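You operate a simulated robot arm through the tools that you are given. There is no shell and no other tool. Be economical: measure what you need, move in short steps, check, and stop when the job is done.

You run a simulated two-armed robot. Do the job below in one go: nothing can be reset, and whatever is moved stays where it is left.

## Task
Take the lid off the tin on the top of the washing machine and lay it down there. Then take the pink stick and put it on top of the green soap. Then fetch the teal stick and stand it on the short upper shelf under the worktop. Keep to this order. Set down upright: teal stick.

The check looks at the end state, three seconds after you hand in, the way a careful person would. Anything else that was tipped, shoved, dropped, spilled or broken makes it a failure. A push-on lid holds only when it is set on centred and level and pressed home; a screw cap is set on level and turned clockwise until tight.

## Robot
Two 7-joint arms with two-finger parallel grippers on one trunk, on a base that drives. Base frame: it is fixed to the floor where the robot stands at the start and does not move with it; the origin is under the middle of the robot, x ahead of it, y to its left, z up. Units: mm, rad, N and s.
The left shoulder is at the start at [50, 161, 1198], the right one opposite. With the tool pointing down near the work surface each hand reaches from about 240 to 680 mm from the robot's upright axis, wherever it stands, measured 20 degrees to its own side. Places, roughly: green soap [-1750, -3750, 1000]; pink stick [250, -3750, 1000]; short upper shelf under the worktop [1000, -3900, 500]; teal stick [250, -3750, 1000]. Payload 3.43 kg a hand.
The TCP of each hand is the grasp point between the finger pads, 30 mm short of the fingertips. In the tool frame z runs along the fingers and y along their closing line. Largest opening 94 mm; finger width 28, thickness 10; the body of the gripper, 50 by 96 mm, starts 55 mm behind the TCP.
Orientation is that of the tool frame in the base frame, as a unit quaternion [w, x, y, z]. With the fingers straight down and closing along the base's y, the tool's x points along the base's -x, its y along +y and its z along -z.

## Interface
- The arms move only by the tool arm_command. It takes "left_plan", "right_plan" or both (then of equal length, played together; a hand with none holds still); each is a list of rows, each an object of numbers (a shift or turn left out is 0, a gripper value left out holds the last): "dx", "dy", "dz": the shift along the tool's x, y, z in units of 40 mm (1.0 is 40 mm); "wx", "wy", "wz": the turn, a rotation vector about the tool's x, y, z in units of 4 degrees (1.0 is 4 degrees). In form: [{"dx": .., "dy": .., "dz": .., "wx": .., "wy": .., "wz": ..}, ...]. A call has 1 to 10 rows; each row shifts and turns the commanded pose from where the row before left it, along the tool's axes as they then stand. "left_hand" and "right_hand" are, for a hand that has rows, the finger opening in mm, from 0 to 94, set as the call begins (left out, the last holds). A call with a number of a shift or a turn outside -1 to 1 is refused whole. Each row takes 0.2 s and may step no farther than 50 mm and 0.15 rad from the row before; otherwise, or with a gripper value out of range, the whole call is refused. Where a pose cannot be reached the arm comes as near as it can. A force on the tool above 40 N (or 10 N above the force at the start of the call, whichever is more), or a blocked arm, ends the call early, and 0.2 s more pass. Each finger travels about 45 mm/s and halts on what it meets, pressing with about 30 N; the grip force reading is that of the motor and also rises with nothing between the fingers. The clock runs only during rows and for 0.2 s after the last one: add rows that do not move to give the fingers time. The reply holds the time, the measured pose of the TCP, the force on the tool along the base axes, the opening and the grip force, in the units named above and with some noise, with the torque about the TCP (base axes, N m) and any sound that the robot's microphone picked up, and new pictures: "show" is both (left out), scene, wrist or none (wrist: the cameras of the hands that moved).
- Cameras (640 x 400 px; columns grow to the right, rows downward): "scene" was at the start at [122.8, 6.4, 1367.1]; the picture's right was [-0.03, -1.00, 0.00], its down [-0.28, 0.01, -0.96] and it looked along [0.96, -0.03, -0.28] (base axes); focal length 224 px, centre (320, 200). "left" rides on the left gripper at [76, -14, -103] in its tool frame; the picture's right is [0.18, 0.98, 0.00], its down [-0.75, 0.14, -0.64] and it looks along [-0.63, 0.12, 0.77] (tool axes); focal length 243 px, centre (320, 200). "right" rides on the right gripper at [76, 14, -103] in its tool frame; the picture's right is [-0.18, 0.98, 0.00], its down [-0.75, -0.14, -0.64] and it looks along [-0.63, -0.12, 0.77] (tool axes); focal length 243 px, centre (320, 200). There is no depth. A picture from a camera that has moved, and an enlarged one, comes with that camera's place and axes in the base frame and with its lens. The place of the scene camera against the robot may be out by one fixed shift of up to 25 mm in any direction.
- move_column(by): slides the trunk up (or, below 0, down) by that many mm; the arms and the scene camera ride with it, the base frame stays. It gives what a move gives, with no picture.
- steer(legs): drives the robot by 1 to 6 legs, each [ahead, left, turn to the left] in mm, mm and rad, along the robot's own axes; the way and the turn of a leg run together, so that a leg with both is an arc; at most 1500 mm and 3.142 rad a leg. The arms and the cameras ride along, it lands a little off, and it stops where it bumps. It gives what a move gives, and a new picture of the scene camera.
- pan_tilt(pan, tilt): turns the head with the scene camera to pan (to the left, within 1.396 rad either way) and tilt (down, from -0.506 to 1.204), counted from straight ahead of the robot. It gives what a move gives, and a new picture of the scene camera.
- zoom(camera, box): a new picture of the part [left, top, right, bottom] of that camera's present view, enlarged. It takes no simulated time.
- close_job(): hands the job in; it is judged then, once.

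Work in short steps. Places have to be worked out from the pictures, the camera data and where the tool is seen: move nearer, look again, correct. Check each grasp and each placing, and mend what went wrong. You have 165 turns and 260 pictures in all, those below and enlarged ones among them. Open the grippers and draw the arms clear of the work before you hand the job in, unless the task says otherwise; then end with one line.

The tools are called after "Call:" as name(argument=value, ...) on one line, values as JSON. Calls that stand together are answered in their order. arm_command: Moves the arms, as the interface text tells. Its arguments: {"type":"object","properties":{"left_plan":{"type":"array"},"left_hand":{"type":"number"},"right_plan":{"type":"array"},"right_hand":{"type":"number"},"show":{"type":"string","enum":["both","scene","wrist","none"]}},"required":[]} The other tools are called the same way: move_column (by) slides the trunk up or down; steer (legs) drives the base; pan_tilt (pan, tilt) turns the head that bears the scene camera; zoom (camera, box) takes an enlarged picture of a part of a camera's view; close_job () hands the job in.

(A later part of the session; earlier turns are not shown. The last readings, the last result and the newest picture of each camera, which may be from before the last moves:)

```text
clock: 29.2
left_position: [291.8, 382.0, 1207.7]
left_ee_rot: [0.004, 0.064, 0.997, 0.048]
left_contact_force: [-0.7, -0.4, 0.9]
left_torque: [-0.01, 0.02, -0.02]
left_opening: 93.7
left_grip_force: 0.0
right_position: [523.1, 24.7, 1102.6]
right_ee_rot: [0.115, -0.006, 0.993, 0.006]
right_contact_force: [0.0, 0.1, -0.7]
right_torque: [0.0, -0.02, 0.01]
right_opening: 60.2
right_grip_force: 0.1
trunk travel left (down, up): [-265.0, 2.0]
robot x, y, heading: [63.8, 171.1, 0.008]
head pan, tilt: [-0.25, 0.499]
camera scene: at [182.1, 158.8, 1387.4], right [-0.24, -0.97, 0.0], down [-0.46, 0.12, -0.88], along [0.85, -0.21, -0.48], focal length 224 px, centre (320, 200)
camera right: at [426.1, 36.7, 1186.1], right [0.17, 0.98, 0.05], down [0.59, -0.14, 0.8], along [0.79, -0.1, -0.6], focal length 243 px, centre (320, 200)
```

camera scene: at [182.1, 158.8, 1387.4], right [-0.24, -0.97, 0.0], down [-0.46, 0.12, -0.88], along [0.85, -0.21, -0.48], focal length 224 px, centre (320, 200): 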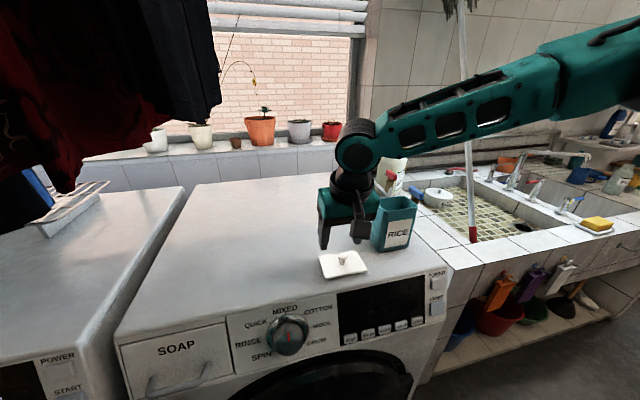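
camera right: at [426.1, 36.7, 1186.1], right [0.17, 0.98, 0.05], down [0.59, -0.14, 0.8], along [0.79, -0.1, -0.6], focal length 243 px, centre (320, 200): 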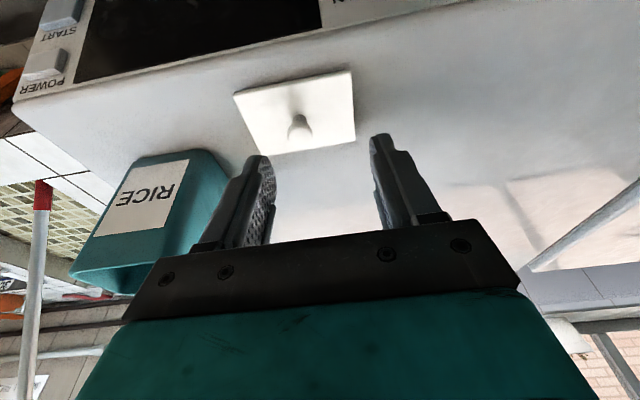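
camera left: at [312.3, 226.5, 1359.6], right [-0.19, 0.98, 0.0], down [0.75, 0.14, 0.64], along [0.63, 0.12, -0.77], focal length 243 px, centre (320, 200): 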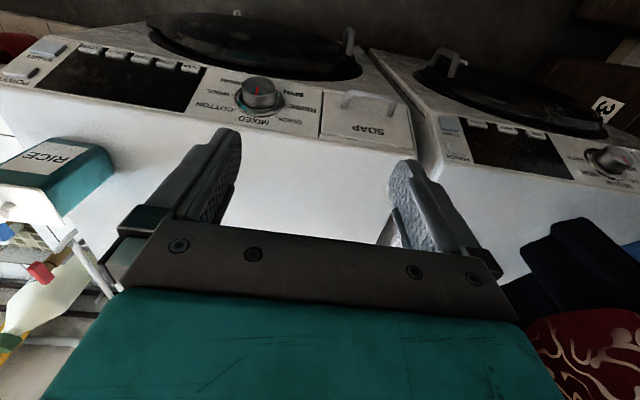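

The lid lies flat on the washer top and the tin still stands. I lift and retract the right arm, then back off.

Call:
arm_command(right_plan=[{"dz": -0.7, "dx": 0.5}, {"dz": -0.7, "dx": 0.6}, {"dz": -0.6, "dx": 0.7, "wy": 1}, {"dx": 0.9, "dy": -0.3, "wy": 1}, {"dx": 0.9, "dy": -0.3, "wy": 1}, {"dx": 0.9, "dy": -0.3}, {"dx": 0.6}, {}], show="none")

Call:
steer(legs=[[-250, 0, 0], [0, 0, -1.571]])

Call:
pan_tilt(pan=0.0, tilt=0.25)

```text
clock: 31.0
left_position: [291.7, 383.8, 1206.7]
left_ee_rot: [0.004, 0.063, 0.997, 0.048]
left_contact_force: [-0.7, 0.1, -0.3]
left_torque: [0.0, 0.0, -0.02]
left_opening: 94.4
left_grip_force: 0.0
right_position: [310.6, -13.4, 1157.7]
right_ee_rot: [0.01, -0.005, 1.0, 0.007]
right_contact_force: [-1.2, 0.3, 0.7]
right_torque: [-0.03, 0.03, 0.03]
right_opening: 59.7
right_grip_force: 0.1
right hand out of reach, approached as far as the arm can: row 7
trunk travel left (down, up): [-265.0, 2.0]
robot x, y, heading: [64.8, 172.5, 0.005]
head pan, tilt: [-0.25, 0.499]
```

```text
clock: 36.6
left_position: [26.8, -56.5, 1206.6]
left_ee_rot: [0.037, 0.747, 0.663, 0.032]
left_contact_force: [-0.6, -0.2, 0.0]
left_torque: [0.02, -0.01, 0.0]
left_opening: 94.1
left_grip_force: 0.1
right_position: [-367.8, -78.8, 1157.3]
right_ee_rot: [0.011, 0.7, 0.714, -0.002]
right_contact_force: [0.3, -0.9, 0.2]
right_torque: [-0.02, 0.03, -0.03]
right_opening: 59.8
right_grip_force: 0.1
trunk travel left (down, up): [-265.0, 2.0]
robot x, y, heading: [-185.4, 168.4, -1.556]
head pan, tilt: [-0.25, 0.499]
camera scene: at [-216.6, 50.6, 1387.5], right [-0.97, 0.23, 0.0], down [0.11, 0.47, -0.88], along [-0.2, -0.85, -0.48], focal length 224 px, centre (320, 200)
```

scene: 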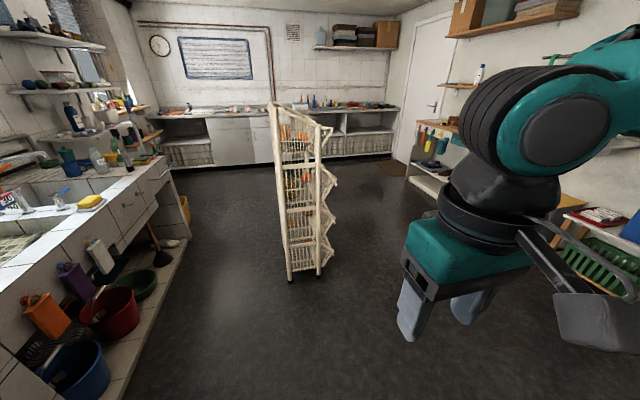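

```text
clock: 37.4
left_position: [28.9, -55.7, 1206.9]
left_ee_rot: [0.037, 0.747, 0.663, 0.032]
left_contact_force: [-0.1, -0.1, -0.6]
left_torque: [-0.01, 0.0, -0.02]
left_opening: 93.9
left_grip_force: 0.1
right_position: [-367.9, -78.4, 1155.7]
right_ee_rot: [0.011, 0.7, 0.714, -0.003]
right_contact_force: [-0.5, 0.0, 0.1]
right_torque: [0.01, 0.01, -0.01]
right_opening: 60.2
right_grip_force: 0.0
trunk travel left (down, up): [-265.0, 2.0]
robot x, y, heading: [-186.0, 168.3, -1.557]
head pan, tilt: [0.0, 0.25]
camera scene: at [-194.0, 45.6, 1410.6], right [-1.0, -0.01, 0.0], down [0.0, 0.25, -0.97], along [0.01, -0.97, -0.25], focal length 224 px, centre (320, 200)
```

scene: 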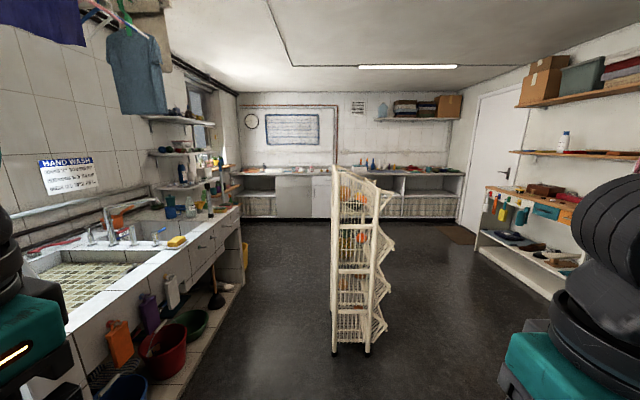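

The rack spans about x -514…-270 and the counter front is at x≈560, so I drive down the corridor at x≈145 and look again.

Call:
steer(legs=[[0, 335, -0.014], [1200, 0, 0], [1200, 0, 0]])

```text
clock: 39.3
left_position: [287.8, -55.5, 1207.7]
left_ee_rot: [0.038, 0.75, 0.66, 0.032]
left_contact_force: [-0.3, -0.4, -0.2]
left_torque: [0.04, -0.04, 0.0]
left_opening: 93.9
left_grip_force: 0.0
right_position: [-107.5, -74.6, 1156.7]
right_ee_rot: [0.012, 0.703, 0.711, -0.003]
right_contact_force: [-0.3, -0.5, 0.0]
right_torque: [0.04, -0.01, 0.02]
right_opening: 60.0
right_grip_force: 0.0
trunk travel left (down, up): [-265.0, 2.0]
robot x, y, heading: [78.0, 171.5, -1.567]
head pan, tilt: [0.0, 0.25]
stopped in leg 1: the robot was blocked; the commanded pose is now the measured one
camera scene: at [66.2, 47.6, 1410.6], right [-1.0, 0.0, 0.0], down [0.0, 0.25, -0.97], along [0.0, -0.97, -0.25], focal length 224 px, centre (320, 200)
```

scene: 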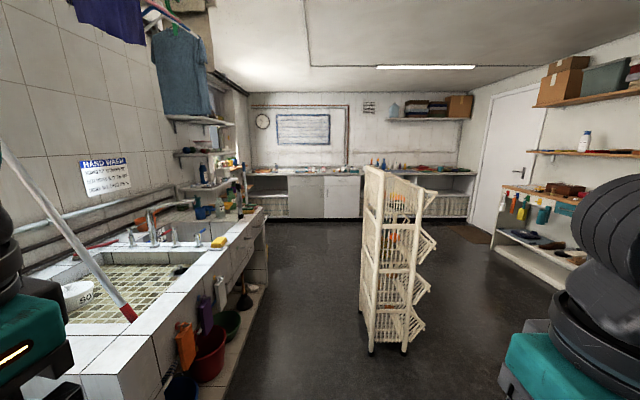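

Blocked toward the sink corner. The gap on the rack's other side is much wider (x≈-640 to -2050), so I go that way.

Call:
steer(legs=[[0, -1330, 0], [1250, 0, 0], [1150, 0, 0]])

```text
clock: 44.6
left_position: [-846.5, -60.3, 1207.9]
left_ee_rot: [0.037, 0.748, 0.662, 0.032]
left_contact_force: [-1.1, 0.2, 1.0]
left_torque: [0.01, -0.05, -0.04]
left_opening: 93.9
left_grip_force: 0.1
right_position: [-1242.1, -79.6, 1157.0]
right_ee_rot: [0.011, 0.702, 0.712, -0.003]
right_contact_force: [-1.3, -0.2, 0.0]
right_torque: [-0.03, -0.05, 0.0]
right_opening: 60.0
right_grip_force: 0.1
trunk travel left (down, up): [-265.0, 2.0]
robot x, y, heading: [-1058.2, 168.6, -1.562]
head pan, tilt: [0.0, 0.25]
stopped in leg 1: the robot was blocked; the commanded pose is now the measured one
camera scene: at [-1069.4, 43.3, 1410.6], right [-1.0, -0.01, 0.0], down [0.0, 0.25, -0.97], along [0.01, -0.97, -0.25], focal length 224 px, centre (320, 200)
```

scene: 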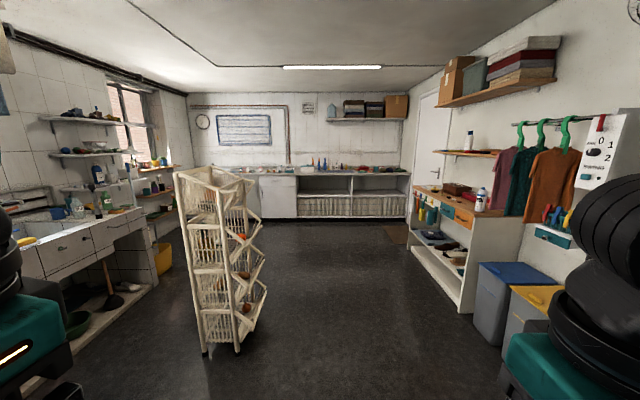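

Blocked on the right by something unseen; I look right.

Call:
pan_tilt(pan=-1.1, tilt=0.5)

```text
clock: 46.0
left_position: [-843.8, -59.5, 1207.8]
left_ee_rot: [0.038, 0.748, 0.662, 0.032]
left_contact_force: [-0.1, -0.2, 1.2]
left_torque: [-0.03, 0.02, -0.01]
left_opening: 93.9
left_grip_force: 0.0
right_position: [-1239.8, -79.3, 1156.4]
right_ee_rot: [0.011, 0.702, 0.712, -0.004]
right_contact_force: [-0.5, 0.4, -0.2]
right_torque: [0.01, 0.01, 0.01]
right_opening: 60.1
right_grip_force: 0.0
trunk travel left (down, up): [-265.0, 2.0]
robot x, y, heading: [-1057.8, 167.2, -1.562]
head pan, tilt: [-1.1, 0.499]
camera scene: at [-1147.1, 94.7, 1387.5], right [-0.46, 0.89, 0.0], down [0.42, 0.22, -0.88], along [-0.78, -0.4, -0.48], focal length 224 px, centre (320, 200)
```

scene: 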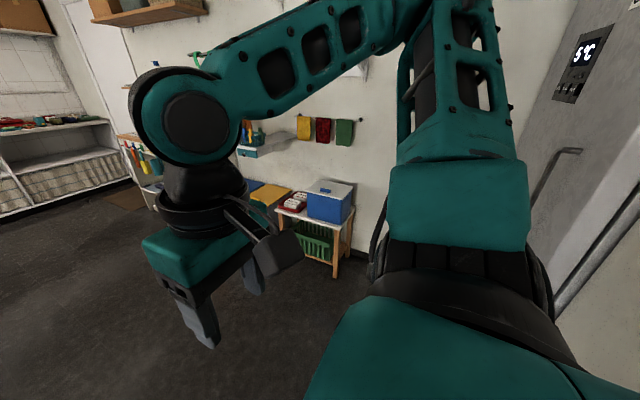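

The fridge is what blocks behind-right. I go ahead first, then right, then on.

Call:
pan_tilt(pan=0.0, tilt=0.35)

Call:
steer(legs=[[400, 0, 0], [0, -330, 0], [1000, 0, 0], [1050, 0, 0]])

```text
clock: 47.3
left_position: [-843.9, -59.1, 1208.3]
left_ee_rot: [0.037, 0.748, 0.662, 0.031]
left_contact_force: [-0.6, -0.3, -0.3]
left_torque: [0.01, 0.0, -0.03]
left_opening: 94.1
left_grip_force: 0.1
right_position: [-1238.7, -80.4, 1156.5]
right_ee_rot: [0.011, 0.702, 0.712, -0.005]
right_contact_force: [0.4, 0.5, -0.1]
right_torque: [0.0, 0.02, -0.01]
right_opening: 60.2
right_grip_force: 0.2
trunk travel left (down, up): [-265.0, 2.0]
robot x, y, heading: [-1056.2, 170.9, -1.562]
head pan, tilt: [0.0, 0.351]
camera scene: at [-1065.8, 43.6, 1401.2], right [-1.0, -0.01, 0.0], down [0.0, 0.34, -0.94], along [0.01, -0.94, -0.34], focal length 224 px, centre (320, 200)
```

scene: 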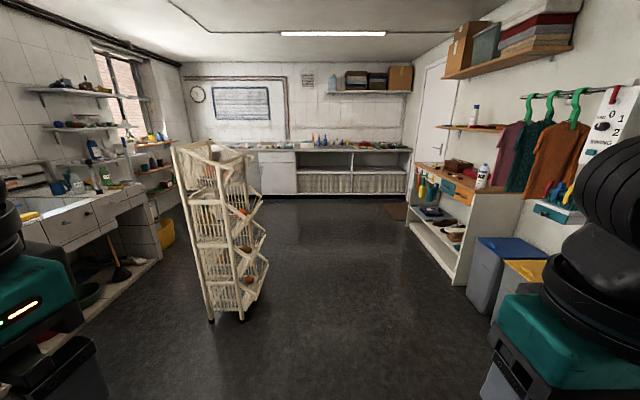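

```text
clock: 61.3
left_position: [-1150.0, -2494.9, 1207.5]
left_ee_rot: [0.037, 0.746, 0.664, 0.032]
left_contact_force: [-0.6, 0.4, 0.8]
left_torque: [0.03, 0.0, 0.0]
left_opening: 94.0
left_grip_force: 0.0
right_position: [-1546.4, -2514.8, 1156.6]
right_ee_rot: [0.01, 0.7, 0.714, -0.004]
right_contact_force: [0.9, -0.7, 0.8]
right_torque: [-0.01, 0.0, -0.02]
right_opening: 60.0
right_grip_force: 0.0
trunk travel left (down, up): [-265.0, 2.0]
robot x, y, heading: [-1361.7, -2268.1, -1.56]
head pan, tilt: [0.0, 0.351]
camera scene: at [-1373.6, -2392.2, 1401.1], right [-1.0, -0.01, 0.0], down [0.0, 0.34, -0.94], along [0.01, -0.94, -0.34], focal length 224 px, centre (320, 200)
```

scene: 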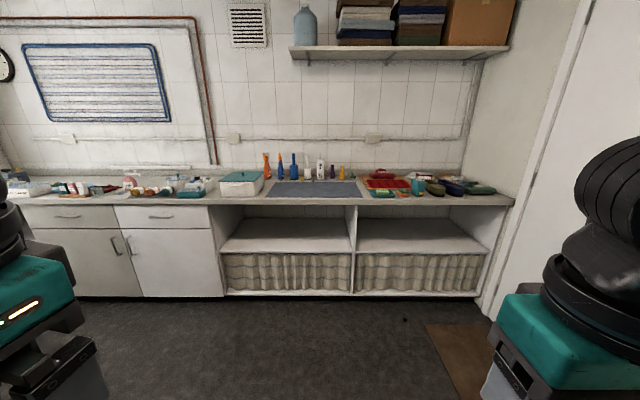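

I zoom at the soap region and the left part of the worktop.

Call:
zoom(camera="scene", box=[340, 150, 500, 220])

Call:
zoom(camera="scene", box=[0, 150, 240, 220])

```text
4.00 times, centred on (420, 185) of scene
camera zoom: at [-1373.6, -2392.2, 1401.1], right [-1.0, -0.01, 0.0], down [0.0, 0.34, -0.94], along [0.01, -0.94, -0.34], focal length 894 px, centre (-80, 260)
```

zoom: 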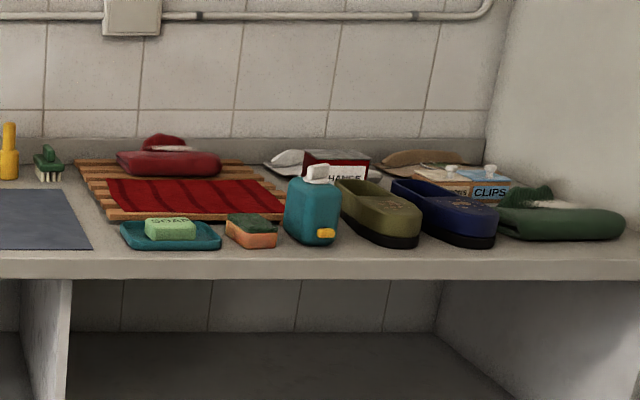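

```text
2.67 times, centred on (120, 185) of scene
camera zoom: at [-1373.6, -2392.2, 1401.1], right [-1.0, -0.01, 0.0], down [0.0, 0.34, -0.94], along [0.01, -0.94, -0.34], focal length 596 px, centre (853, 240)
```

zoom: 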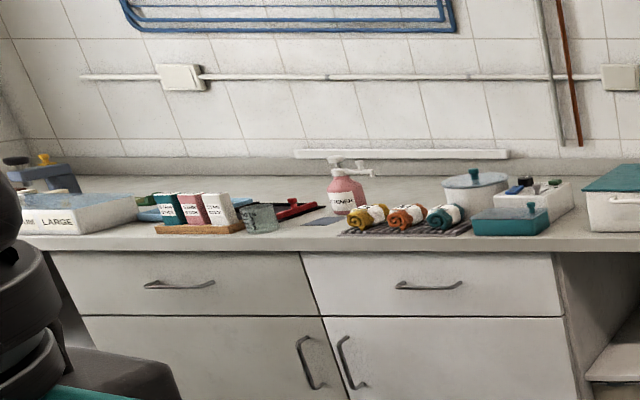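

Soap on its teal dish located at about [-1720, -3640]. Now I drive left toward the sticks' area.

Call:
steer(legs=[[0, 1350, -0.01]])

Call:
zoom(camera="scene", box=[80, 140, 400, 340])

```text
clock: 68.0
left_position: [180.3, -2507.5, 1207.6]
left_ee_rot: [0.037, 0.757, 0.652, 0.031]
left_contact_force: [-0.2, 0.4, -0.1]
left_torque: [-0.02, -0.03, -0.01]
left_opening: 94.3
left_grip_force: 0.1
right_position: [-215.3, -2516.4, 1157.7]
right_ee_rot: [0.01, 0.711, 0.703, -0.004]
right_contact_force: [0.8, -0.3, 0.0]
right_torque: [-0.03, -0.01, 0.0]
right_opening: 60.0
right_grip_force: 0.0
trunk travel left (down, up): [-265.0, 2.0]
robot x, y, heading: [-30.7, -2272.2, -1.592]
head pan, tilt: [0.0, 0.351]
camera scene: at [-38.0, -2397.8, 1401.2], right [-1.0, 0.02, 0.0], down [0.01, 0.34, -0.94], along [-0.02, -0.94, -0.34], focal length 224 px, centre (320, 200)
```

scene: 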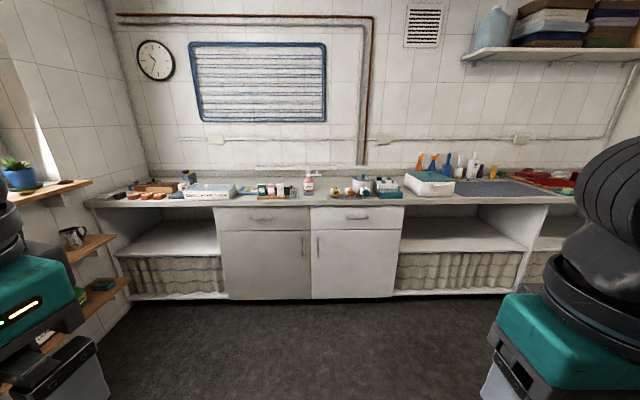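

```text
2.00 times, centred on (240, 240) of scene
camera zoom: at [-38.0, -2397.8, 1401.2], right [-1.0, 0.02, 0.0], down [0.01, 0.34, -0.94], along [-0.02, -0.94, -0.34], focal length 447 px, centre (480, 120)
```

zoom: 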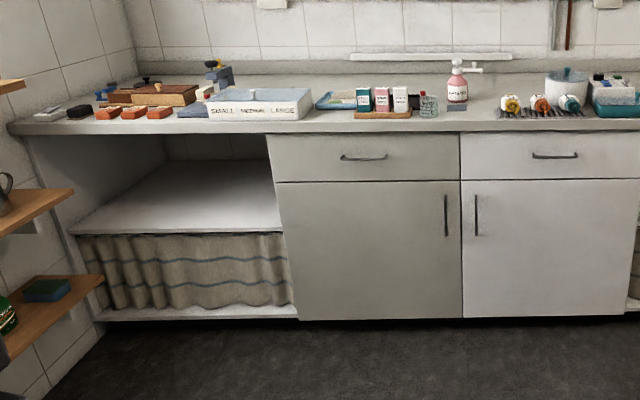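

The teal, pink and white "sticks" in the wooden stand at x≈270 look like the targets. I drive nearer.

Call:
steer(legs=[[800, 230, 0.02]])

Call:
pan_tilt(pan=0.0, tilt=0.75)

```text
clock: 72.4
left_position: [409.4, -3298.8, 1206.1]
left_ee_rot: [0.037, 0.75, 0.66, 0.032]
left_contact_force: [0.6, 0.6, 0.0]
left_torque: [0.03, 0.02, 0.0]
left_opening: 93.9
left_grip_force: 0.1
right_position: [14.0, -3315.9, 1157.2]
right_ee_rot: [0.01, 0.704, 0.711, -0.005]
right_contact_force: [-0.3, -0.5, 0.1]
right_torque: [0.03, 0.0, 0.0]
right_opening: 60.3
right_grip_force: 0.1
trunk travel left (down, up): [-265.0, 2.0]
robot x, y, heading: [195.5, -3071.6, -1.568]
head pan, tilt: [0.0, 0.351]
camera scene: at [188.0, -3193.5, 1401.1], right [-1.0, 0.0, 0.0], down [0.0, 0.34, -0.94], along [0.0, -0.94, -0.34], focal length 224 px, centre (320, 200)
```

scene: 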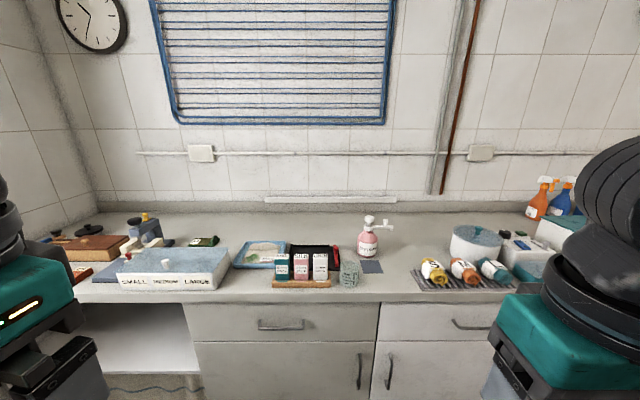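

```text
clock: 73.3
left_position: [408.9, -3297.1, 1206.9]
left_ee_rot: [0.037, 0.75, 0.66, 0.031]
left_contact_force: [-0.6, 0.6, 0.0]
left_torque: [-0.01, -0.05, -0.01]
left_opening: 93.8
left_grip_force: 0.1
right_position: [13.5, -3315.2, 1157.1]
right_ee_rot: [0.011, 0.704, 0.71, -0.004]
right_contact_force: [0.4, -0.5, 0.0]
right_torque: [-0.02, 0.01, -0.02]
right_opening: 60.2
right_grip_force: 0.0
trunk travel left (down, up): [-265.0, 2.0]
robot x, y, heading: [200.0, -3070.3, -1.576]
head pan, tilt: [0.0, 0.75]
camera scene: at [187.9, -3183.0, 1365.6], right [-1.0, 0.0, 0.0], down [0.0, 0.68, -0.73], along [0.0, -0.73, -0.68], focal length 224 px, centre (320, 200)
```

scene: 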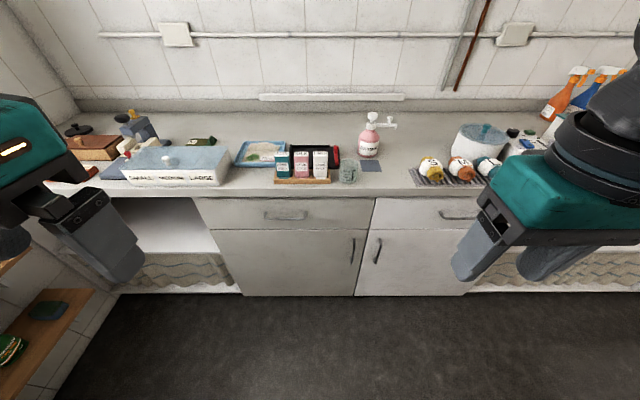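

Call:
zoom(camera="scene", box=[230, 110, 390, 210])

Call:
zoom(camera="scene", box=[80, 180, 280, 305])

```text
4.00 times, centred on (310, 160) of scene
camera zoom: at [187.9, -3183.0, 1365.6], right [-1.0, 0.0, 0.0], down [0.0, 0.68, -0.73], along [0.0, -0.73, -0.68], focal length 894 px, centre (360, 360)
```

zoom: 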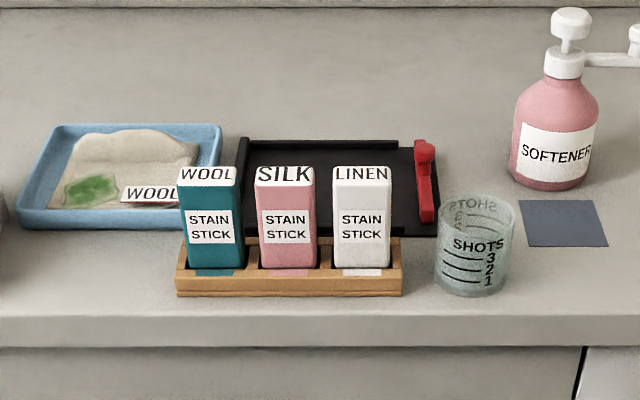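

```text
3.20 times, centred on (180, 242) of scene
camera zoom: at [187.9, -3183.0, 1365.6], right [-1.0, 0.0, 0.0], down [0.0, 0.68, -0.73], along [0.0, -0.73, -0.68], focal length 715 px, centre (768, 64)
```

zoom: 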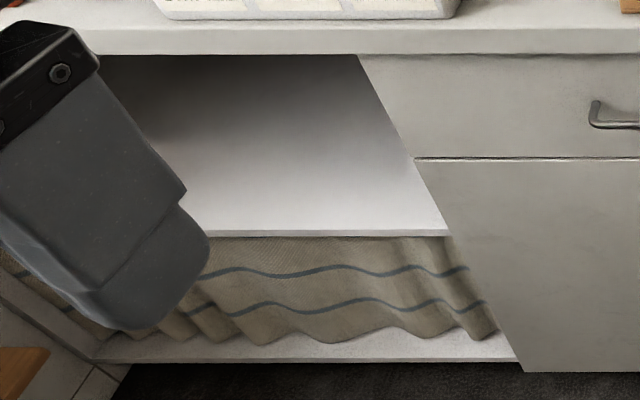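

These are stain sticks in a stand: teal (x≈300), pink (x≈248), white. I drive so pink sits forward-right of the robot for the right hand.

Call:
steer(legs=[[0, 180, 0], [210, 0, 0]])

Call:
pan_tilt(pan=-0.2, tilt=0.75)

```text
clock: 76.0
left_position: [590.9, -3505.3, 1206.5]
left_ee_rot: [0.038, 0.75, 0.66, 0.031]
left_contact_force: [0.0, -0.3, 0.1]
left_torque: [0.01, 0.03, 0.03]
left_opening: 94.2
left_grip_force: 0.0
right_position: [192.6, -3523.4, 1157.0]
right_ee_rot: [0.01, 0.703, 0.711, -0.004]
right_contact_force: [-0.2, -0.1, 0.5]
right_torque: [0.01, 0.0, -0.01]
right_opening: 60.0
right_grip_force: 0.0
trunk travel left (down, up): [-265.0, 2.0]
robot x, y, heading: [380.7, -3277.4, -1.566]
head pan, tilt: [0.0, 0.75]
camera scene: at [368.8, -3390.5, 1365.4], right [-1.0, 0.0, 0.0], down [0.0, 0.68, -0.73], along [0.0, -0.73, -0.68], focal length 224 px, centre (320, 200)
```

scene: 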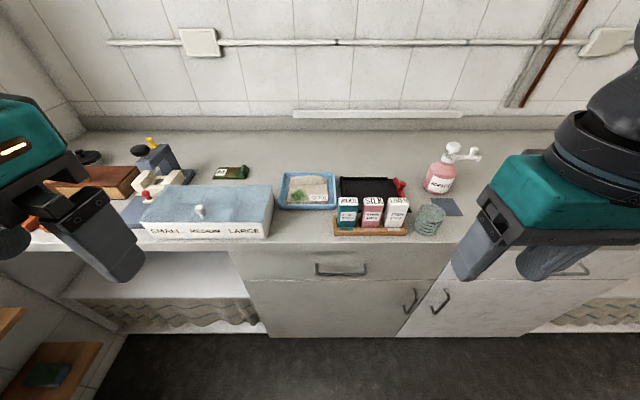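

```text
clock: 76.7
left_position: [590.7, -3503.3, 1207.4]
left_ee_rot: [0.038, 0.749, 0.661, 0.032]
left_contact_force: [-0.8, -0.9, 0.1]
left_torque: [-0.02, -0.02, 0.0]
left_opening: 94.0
left_grip_force: 0.0
right_position: [193.7, -3523.4, 1157.2]
right_ee_rot: [0.01, 0.703, 0.711, -0.005]
right_contact_force: [0.3, 0.0, 0.0]
right_torque: [0.01, 0.0, -0.01]
right_opening: 60.1
right_grip_force: 0.0
trunk travel left (down, up): [-265.0, 2.0]
robot x, y, heading: [381.8, -3277.4, -1.57]
head pan, tilt: [-0.201, 0.75]
camera scene: at [352.4, -3388.0, 1365.5], right [-0.98, 0.2, 0.0], down [0.13, 0.67, -0.73], along [-0.14, -0.72, -0.68], focal length 224 px, centre (320, 200)
```

scene: 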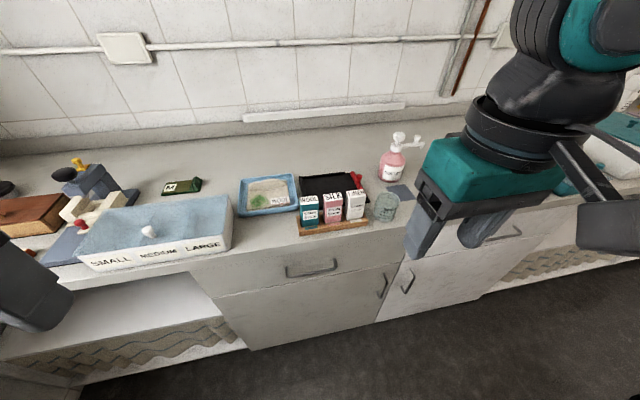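

Pink top is at about [244, -3773, 1002]. I need the fingers to close front-to-back (neighbours too near sideways), so I turn the right hand 90° about its axis.

Call:
arm_command(right_plan=[{"wz": 1}, {"wz": 1}, {"wz": 1}, {"wz": 1}, {"wz": 1}, {"wz": 1}, {"wz": 1}, {"wz": 1}, {"wz": 1}, {"wz": 1}], right_hand=70, show="none")

Call:
arm_command(right_plan=[{"wz": 1}, {"wz": 1}, {"wz": 1}, {"wz": 1}, {"wz": 1}, {"wz": 1}, {"wz": 1}, {"wz": 1}, {"wz": 1}, {"wz": 1}], show="both")

```text
clock: 78.9
left_position: [591.5, -3504.0, 1206.5]
left_ee_rot: [0.038, 0.749, 0.66, 0.032]
left_contact_force: [0.1, -0.5, 1.0]
left_torque: [-0.01, 0.01, 0.0]
left_opening: 93.9
left_grip_force: 0.0
right_position: [193.7, -3522.6, 1156.8]
right_ee_rot: [0.012, 0.904, 0.427, 0.0]
right_contact_force: [-0.5, -0.1, 0.0]
right_torque: [0.02, 0.0, 0.02]
right_opening: 70.0
right_grip_force: 0.0
trunk travel left (down, up): [-265.0, 2.0]
robot x, y, heading: [379.5, -3279.5, -1.565]
head pan, tilt: [-0.201, 0.75]
```

```text
clock: 81.1
left_position: [590.6, -3505.7, 1206.9]
left_ee_rot: [0.037, 0.749, 0.661, 0.032]
left_contact_force: [0.2, -0.2, 0.4]
left_torque: [-0.02, -0.02, 0.02]
left_opening: 93.9
left_grip_force: 0.1
right_position: [194.7, -3521.9, 1158.0]
right_ee_rot: [0.012, 0.996, 0.091, 0.004]
right_contact_force: [0.1, 0.2, -1.1]
right_torque: [0.0, -0.03, 0.01]
right_opening: 69.9
right_grip_force: 0.2
trunk travel left (down, up): [-265.0, 2.0]
robot x, y, heading: [381.0, -3273.9, -1.565]
head pan, tilt: [-0.201, 0.75]
camera scene: at [352.3, -3388.1, 1365.5], right [-0.98, 0.2, 0.0], down [0.13, 0.67, -0.73], along [-0.14, -0.72, -0.68], focal length 224 px, centre (320, 200)
camera right: at [271.5, -3520.5, 1260.7], right [0.0, -1.0, 0.02], down [-0.77, 0.01, 0.63], along [-0.63, -0.02, -0.77], focal length 243 px, centre (320, 200)
```

scene: 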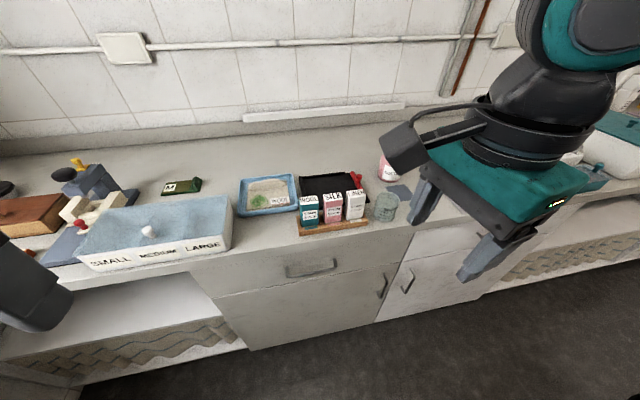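
right: 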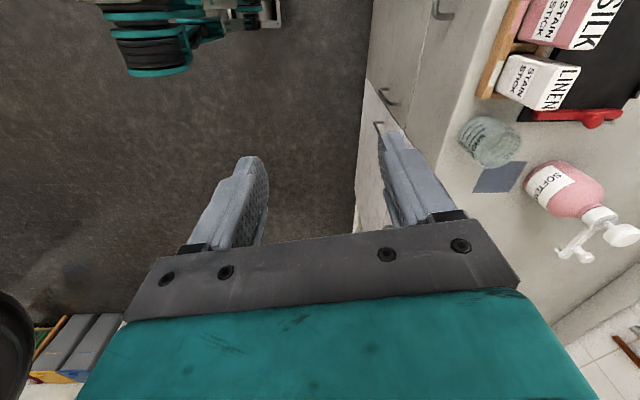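

Finish the turn and move over the pink stick at height.

Call:
arm_command(right_plan=[{"wz": 1}, {"wz": 1}, {"wz": 0.6}, {"dy": 0.9, "dx": 0.2}, {"dy": 0.9, "dx": 0.2}, {"dy": 0.9, "dx": 0.2}, {"dy": 0.9, "dx": 0.2}, {"dy": 0.9, "dx": 0.2}, {"dy": 0.9, "dx": 0.2}, {}], show="both")

```text
clock: 83.3
left_position: [590.9, -3503.6, 1206.4]
left_ee_rot: [0.038, 0.75, 0.66, 0.031]
left_contact_force: [-0.9, 0.4, -0.1]
left_torque: [-0.01, -0.02, -0.01]
left_opening: 94.0
left_grip_force: 0.1
right_position: [243.2, -3737.6, 1162.5]
right_ee_rot: [0.011, 1.0, 0.001, 0.005]
right_contact_force: [-0.4, -0.4, 0.0]
right_torque: [0.0, 0.02, -0.01]
right_opening: 70.1
right_grip_force: 0.1
trunk travel left (down, up): [-265.0, 2.0]
robot x, y, heading: [375.5, -3275.5, -1.571]
head pan, tilt: [-0.201, 0.75]
camera scene: at [352.4, -3387.4, 1365.6], right [-0.98, 0.2, 0.0], down [0.13, 0.67, -0.73], along [-0.14, -0.72, -0.68], focal length 224 px, centre (320, 200)
camera right: at [318.6, -3750.1, 1266.6], right [-0.18, -0.98, 0.02], down [-0.76, 0.15, 0.63], along [-0.62, 0.1, -0.77], focal length 243 px, centre (320, 200)
```

scene: 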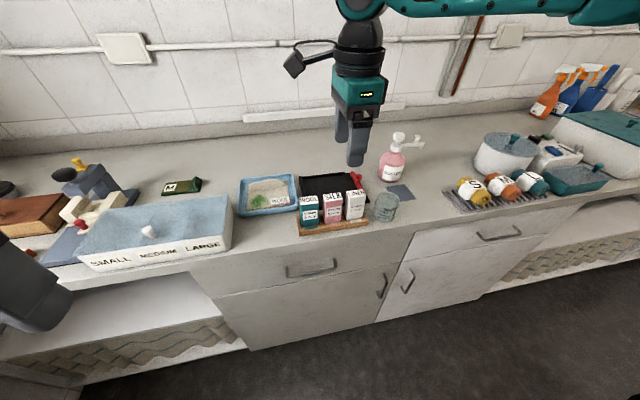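
right: 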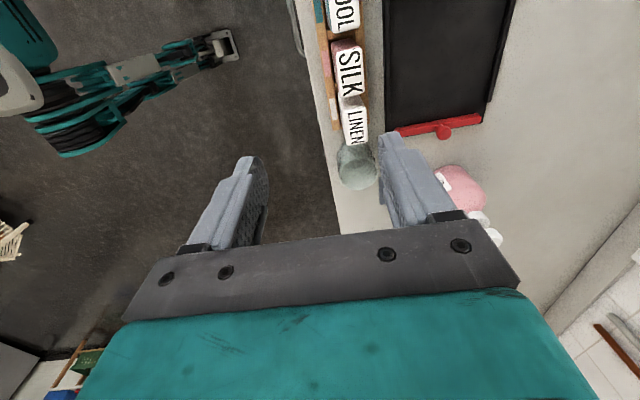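

Wrist view puts the pink top at about [262, -3774]. I move there and lower to tips ~1060, then re-measure.

Call:
arm_command(right_plan=[{"dy": 0.45, "dx": 0.24}, {"dy": 0.45, "dx": 0.24}, {"dz": 0.8}, {"dz": 0.8}, {}], show="both")

```text
clock: 84.5
left_position: [590.1, -3502.9, 1206.6]
left_ee_rot: [0.037, 0.749, 0.66, 0.032]
left_contact_force: [0.8, 0.4, -0.7]
left_torque: [0.01, -0.03, -0.04]
left_opening: 94.0
left_grip_force: 0.0
right_position: [238.5, -3751.2, 1099.3]
right_ee_rot: [0.011, 1.0, 0.002, 0.006]
right_contact_force: [-0.2, -0.3, -0.3]
right_torque: [0.04, -0.02, -0.03]
right_opening: 69.9
right_grip_force: 0.0
right hand out of reach, approached as far as the arm can: row 1, 2, 4
trunk travel left (down, up): [-265.0, 2.0]
robot x, y, heading: [383.9, -3279.9, -1.571]
head pan, tilt: [-0.201, 0.75]
camera scene: at [352.3, -3388.1, 1365.5], right [-0.98, 0.2, 0.0], down [0.13, 0.67, -0.73], along [-0.14, -0.72, -0.68], focal length 224 px, centre (320, 200)
camera right: at [313.6, -3762.3, 1203.0], right [-0.18, -0.98, 0.02], down [-0.76, 0.15, 0.63], along [-0.62, 0.1, -0.78], focal length 243 px, centre (320, 200)
```

scene: 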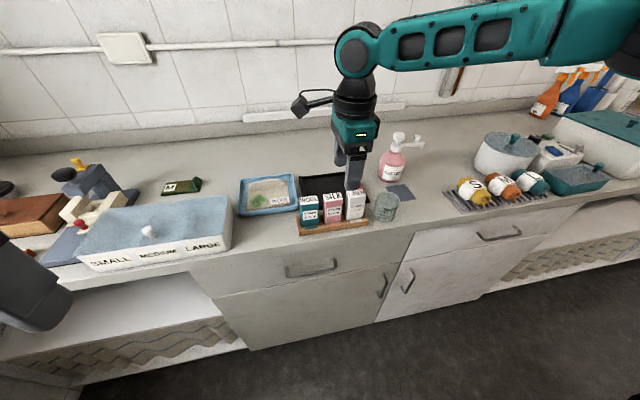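
right: 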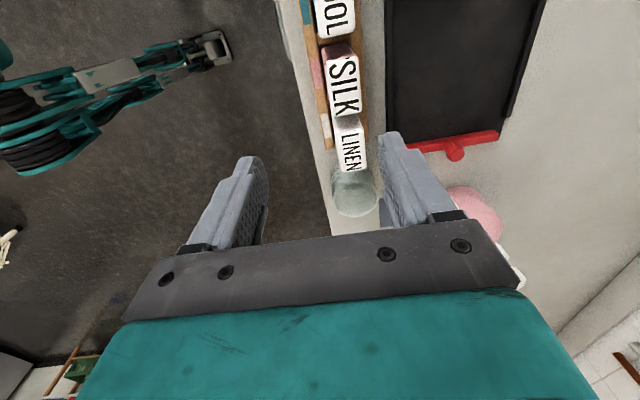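

Arm at its reach limit; pink is confirmed near [262, -3775]. I drive 70 mm closer.

Call:
steer(legs=[[70, 0, 0]])

```text
clock: 85.5
left_position: [591.1, -3575.1, 1207.3]
left_ee_rot: [0.037, 0.749, 0.661, 0.032]
left_contact_force: [0.5, -0.2, 0.2]
left_torque: [0.04, 0.01, -0.04]
left_opening: 93.8
left_grip_force: 0.1
right_position: [239.1, -3820.1, 1096.9]
right_ee_rot: [0.011, 1.0, 0.003, 0.005]
right_contact_force: [-0.2, -0.7, -0.3]
right_torque: [0.01, 0.01, 0.0]
right_opening: 70.0
right_grip_force: 0.1
trunk travel left (down, up): [-265.0, 2.0]
robot x, y, heading: [378.7, -3345.5, -1.569]
head pan, tilt: [-0.201, 0.75]
camera scene: at [352.5, -3458.4, 1365.4], right [-0.98, 0.2, 0.0], down [0.13, 0.67, -0.73], along [-0.14, -0.72, -0.68], focal length 224 px, centre (320, 200)
```

scene: 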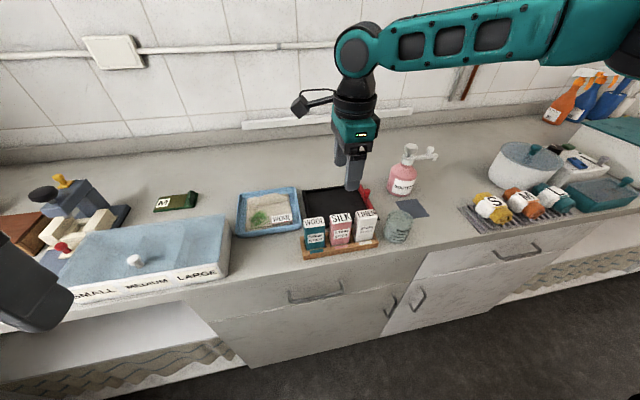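

Now shift to above the pink stick.

Call:
arm_command(right_plan=[{"dy": -0.55, "dx": 0.28}, {"dy": -0.55, "dx": 0.28}, {}], show="wrist")

```text
clock: 86.3
left_position: [590.3, -3573.4, 1208.2]
left_ee_rot: [0.036, 0.749, 0.661, 0.032]
left_contact_force: [0.2, 0.7, 0.2]
left_torque: [-0.02, -0.02, -0.03]
left_opening: 94.0
left_grip_force: 0.0
right_position: [260.1, -3775.3, 1098.3]
right_ee_rot: [0.012, 1.0, 0.001, 0.006]
right_contact_force: [-0.1, -0.2, 0.1]
right_torque: [-0.05, 0.03, -0.01]
right_opening: 69.8
right_grip_force: 0.0
trunk travel left (down, up): [-265.0, 2.0]
robot x, y, heading: [380.1, -3345.5, -1.567]
head pan, tilt: [-0.201, 0.75]
camera right: at [336.2, -3787.1, 1202.4], right [-0.18, -0.98, 0.02], down [-0.76, 0.15, 0.63], along [-0.62, 0.1, -0.78], focal length 243 px, centre (320, 200)
```

right: 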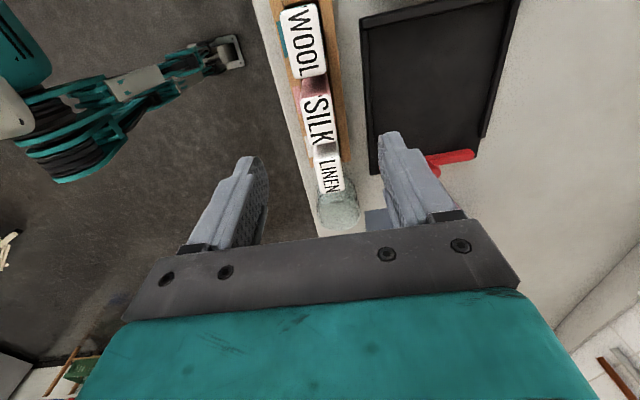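

I zoom to measure the pink top accurately from the wrist view.

Call:
zoom(camera="right", box=[220, 0, 420, 240])

Call:
zoom(camera="scene", box=[280, 120, 440, 270])

```text
1.67 times, centred on (320, 120) of right
camera zoom: at [336.2, -3787.1, 1202.4], right [-0.18, -0.98, 0.02], down [-0.76, 0.15, 0.63], along [-0.62, 0.1, -0.78], focal length 404 px, centre (320, 333)
```

zoom: 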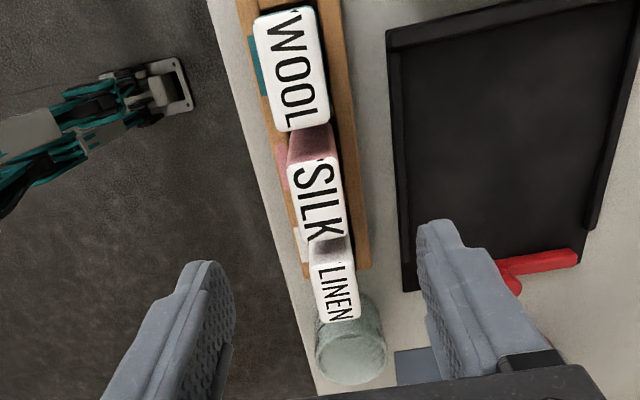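

```text
2.67 times, centred on (360, 195) of scene
camera zoom: at [352.5, -3457.6, 1365.5], right [-0.98, 0.2, 0.0], down [0.13, 0.67, -0.73], along [-0.14, -0.72, -0.68], focal length 596 px, centre (213, 213)
```

zoom: 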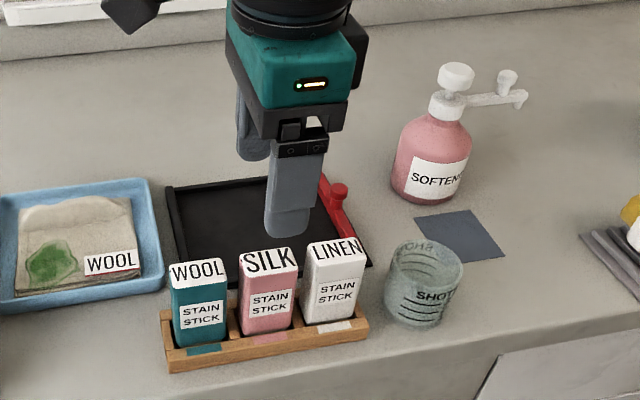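

Finger/scene comparison shows the scene camera is ~18 mm off in x, making both estimates agree: pink top ≈ [261, -3774, 1000]. I descend to TCP ≈1005 with a 58 mm opening.

Call:
arm_command(right_plan=[{}, {"dz": 0.6}, {"dz": 0.6}, {"dz": 0.6}, {"dz": 0.5}, {}], right_hand=58, show="both")

```text
clock: 87.8
left_position: [590.6, -3573.6, 1207.9]
left_ee_rot: [0.038, 0.749, 0.661, 0.032]
left_contact_force: [-0.2, -0.8, -0.5]
left_torque: [0.0, 0.0, -0.01]
left_opening: 94.0
left_grip_force: 0.1
right_position: [240.7, -3767.4, 1015.9]
right_ee_rot: [0.012, 1.0, 0.002, 0.006]
right_contact_force: [0.4, 0.2, 0.7]
right_torque: [0.0, 0.0, 0.03]
right_opening: 58.2
right_grip_force: 0.0
right hand out of reach, approached as far as the arm can: row 3, 4, 5
trunk travel left (down, up): [-265.0, 2.0]
robot x, y, heading: [380.7, -3344.4, -1.568]
head pan, tilt: [-0.201, 0.75]
camera scene: at [352.6, -3457.5, 1365.5], right [-0.98, 0.2, 0.0], down [0.13, 0.67, -0.73], along [-0.14, -0.72, -0.68], focal length 224 px, centre (320, 200)
camera right: at [316.2, -3779.3, 1120.0], right [-0.18, -0.98, 0.02], down [-0.76, 0.15, 0.63], along [-0.62, 0.1, -0.78], focal length 243 px, centre (320, 200)
```

scene: 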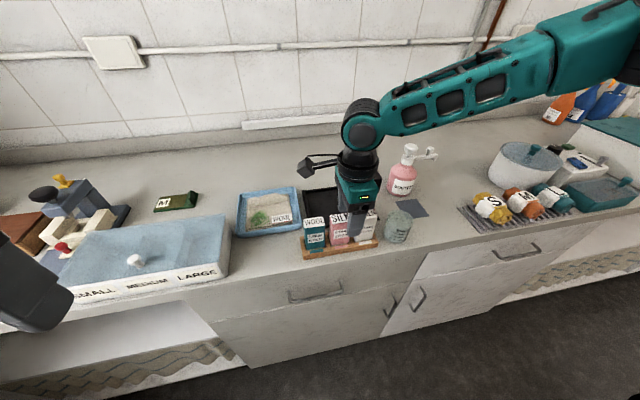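
right: 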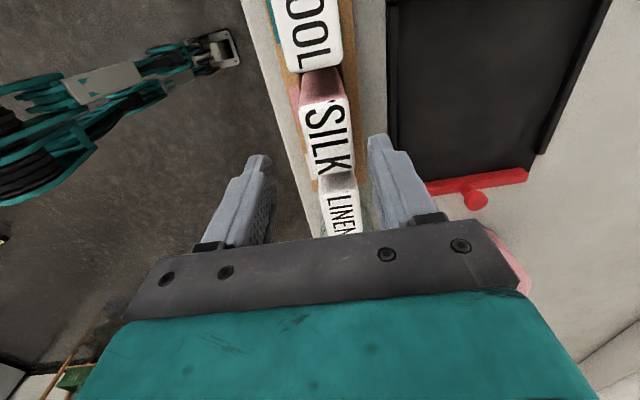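

The arm drifts at the inner side of its workspace. I raise, shift the robot 90 mm to the left so the stick is further on the right arm's side.

Call:
arm_command(right_plan=[{"dz": -0.7}, {"dz": -0.7}, {"dz": -0.4}, {}], show="none")

Call:
steer(legs=[[0, 90, 0]])

```text
clock: 88.8
left_position: [591.6, -3573.9, 1207.0]
left_ee_rot: [0.038, 0.75, 0.66, 0.032]
left_contact_force: [0.3, 0.2, 0.5]
left_torque: [-0.01, 0.0, -0.04]
left_opening: 93.8
left_grip_force: 0.0
right_position: [240.0, -3765.6, 1087.3]
right_ee_rot: [0.011, 1.0, 0.002, 0.005]
right_contact_force: [0.5, 0.8, -0.1]
right_torque: [-0.01, 0.01, 0.04]
right_opening: 58.0
right_grip_force: 0.1
trunk travel left (down, up): [-265.0, 2.0]
robot x, y, heading: [382.8, -3342.5, -1.571]
head pan, tilt: [-0.201, 0.75]
```

```text
clock: 89.9
left_position: [682.0, -3573.5, 1206.4]
left_ee_rot: [0.037, 0.749, 0.661, 0.031]
left_contact_force: [0.1, -0.2, -0.9]
left_torque: [0.0, 0.04, 0.0]
left_opening: 94.1
left_grip_force: 0.0
right_position: [330.6, -3765.6, 1088.5]
right_ee_rot: [0.012, 1.0, 0.002, 0.005]
right_contact_force: [-0.2, 0.8, -0.2]
right_torque: [-0.01, 0.02, -0.02]
right_opening: 57.9
right_grip_force: 0.0
trunk travel left (down, up): [-265.0, 2.0]
robot x, y, heading: [467.8, -3344.1, -1.566]
head pan, tilt: [-0.201, 0.75]
camera scene: at [443.3, -3457.2, 1365.5], right [-0.98, 0.2, 0.0], down [0.13, 0.67, -0.73], along [-0.14, -0.72, -0.68], focal length 224 px, centre (320, 200)
```

scene: 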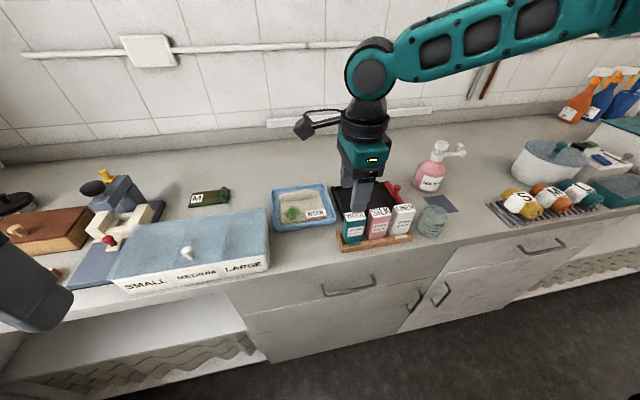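

Move over pink: 70 mm toward -x, 9 mm deeper.

Call:
arm_command(right_plan=[{"dx": -0.88, "dy": 0.12}, {"dx": -0.87, "dy": 0.12}, {"dz": 0.5}, {"dz": 0.5}, {}], show="wrist")

```text
clock: 91.1
left_position: [681.1, -3573.5, 1208.1]
left_ee_rot: [0.037, 0.749, 0.661, 0.031]
left_contact_force: [0.3, -0.2, -0.4]
left_torque: [0.03, -0.02, -0.01]
left_opening: 94.0
left_grip_force: 0.2
right_position: [261.7, -3775.8, 1048.0]
right_ee_rot: [0.012, 1.0, 0.002, 0.005]
right_contact_force: [0.0, -0.1, 0.1]
right_torque: [-0.02, -0.01, 0.0]
right_opening: 58.0
right_grip_force: 0.1
trunk travel left (down, up): [-265.0, 2.0]
robot x, y, heading: [469.4, -3344.8, -1.566]
head pan, tilt: [-0.201, 0.75]
camera right: at [336.5, -3788.1, 1152.3], right [-0.18, -0.98, 0.02], down [-0.76, 0.15, 0.63], along [-0.62, 0.1, -0.78], focal length 243 px, centre (320, 200)
```

right: 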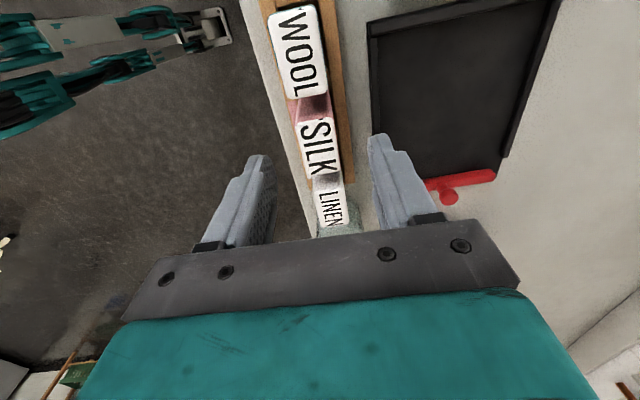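

Aligned. Descend 50 mm.

Call:
arm_command(right_plan=[{"dz": 0.4}, {"dz": 0.4}, {"dz": 0.4}, {}], show="both")

Call:
zoom(camera="scene", box=[310, 150, 450, 260])

```text
clock: 92.1
left_position: [680.3, -3573.1, 1207.1]
left_ee_rot: [0.037, 0.749, 0.661, 0.032]
left_contact_force: [-0.8, 0.4, -0.3]
left_torque: [0.0, -0.06, 0.0]
left_opening: 94.0
left_grip_force: 0.1
right_position: [260.3, -3777.4, 999.6]
right_ee_rot: [0.011, 1.0, 0.002, 0.005]
right_contact_force: [-0.3, -0.2, 0.3]
right_torque: [-0.01, 0.01, 0.01]
right_opening: 57.8
right_grip_force: 0.1
trunk travel left (down, up): [-265.0, 2.0]
robot x, y, heading: [466.2, -3348.8, -1.569]
head pan, tilt: [-0.201, 0.75]
camera scene: at [442.5, -3457.0, 1365.6], right [-0.98, 0.2, 0.0], down [0.13, 0.67, -0.73], along [-0.14, -0.72, -0.68], focal length 224 px, centre (320, 200)
camera right: at [336.3, -3789.3, 1104.4], right [-0.18, -0.98, 0.02], down [-0.76, 0.15, 0.63], along [-0.62, 0.1, -0.78], focal length 243 px, centre (320, 200)
```

scene: 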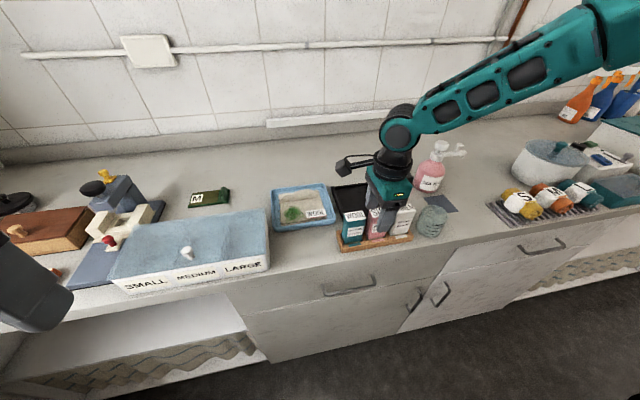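
right: 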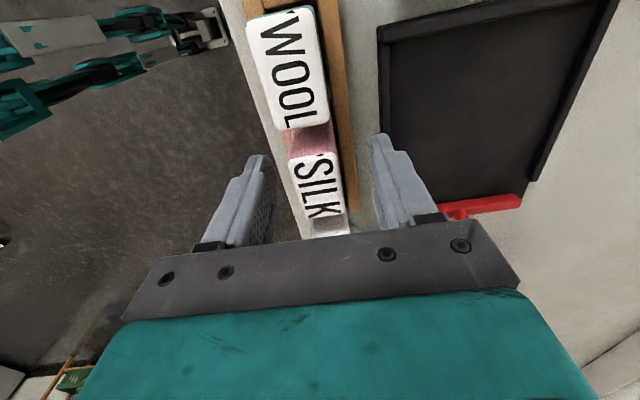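

```text
3.64 times, centred on (380, 205) of scene
camera zoom: at [442.5, -3457.0, 1365.6], right [-0.98, 0.2, 0.0], down [0.13, 0.67, -0.73], along [-0.14, -0.72, -0.68], focal length 813 px, centre (102, 182)
```

zoom: 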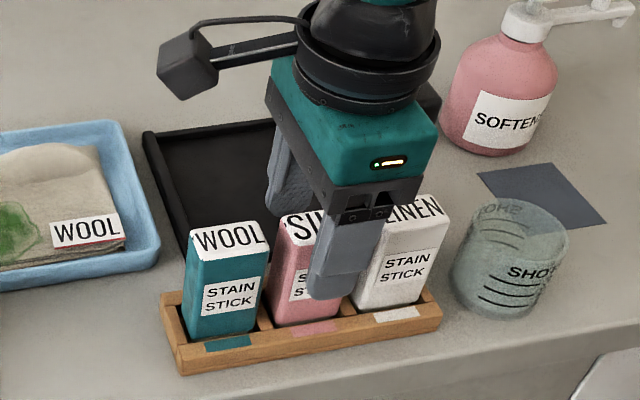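

I zoom the wrist view to check the centring of the fingers along the stick's width.

Call:
zoom(camera="right", box=[200, 100, 440, 250])

```text
2.67 times, centred on (320, 175) of right
camera zoom: at [336.3, -3789.3, 1104.4], right [-0.18, -0.98, 0.02], down [-0.76, 0.15, 0.63], along [-0.62, 0.1, -0.78], focal length 647 px, centre (320, 267)
```

zoom: 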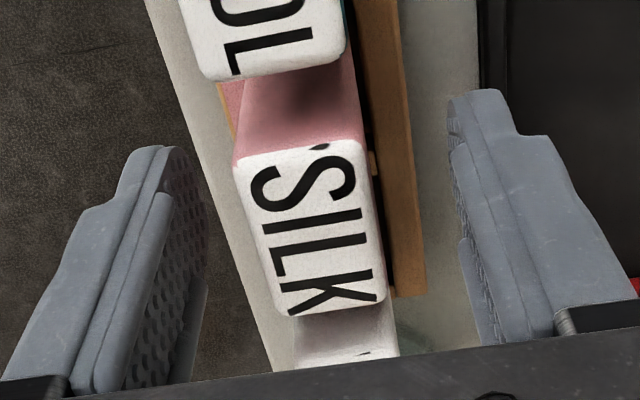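

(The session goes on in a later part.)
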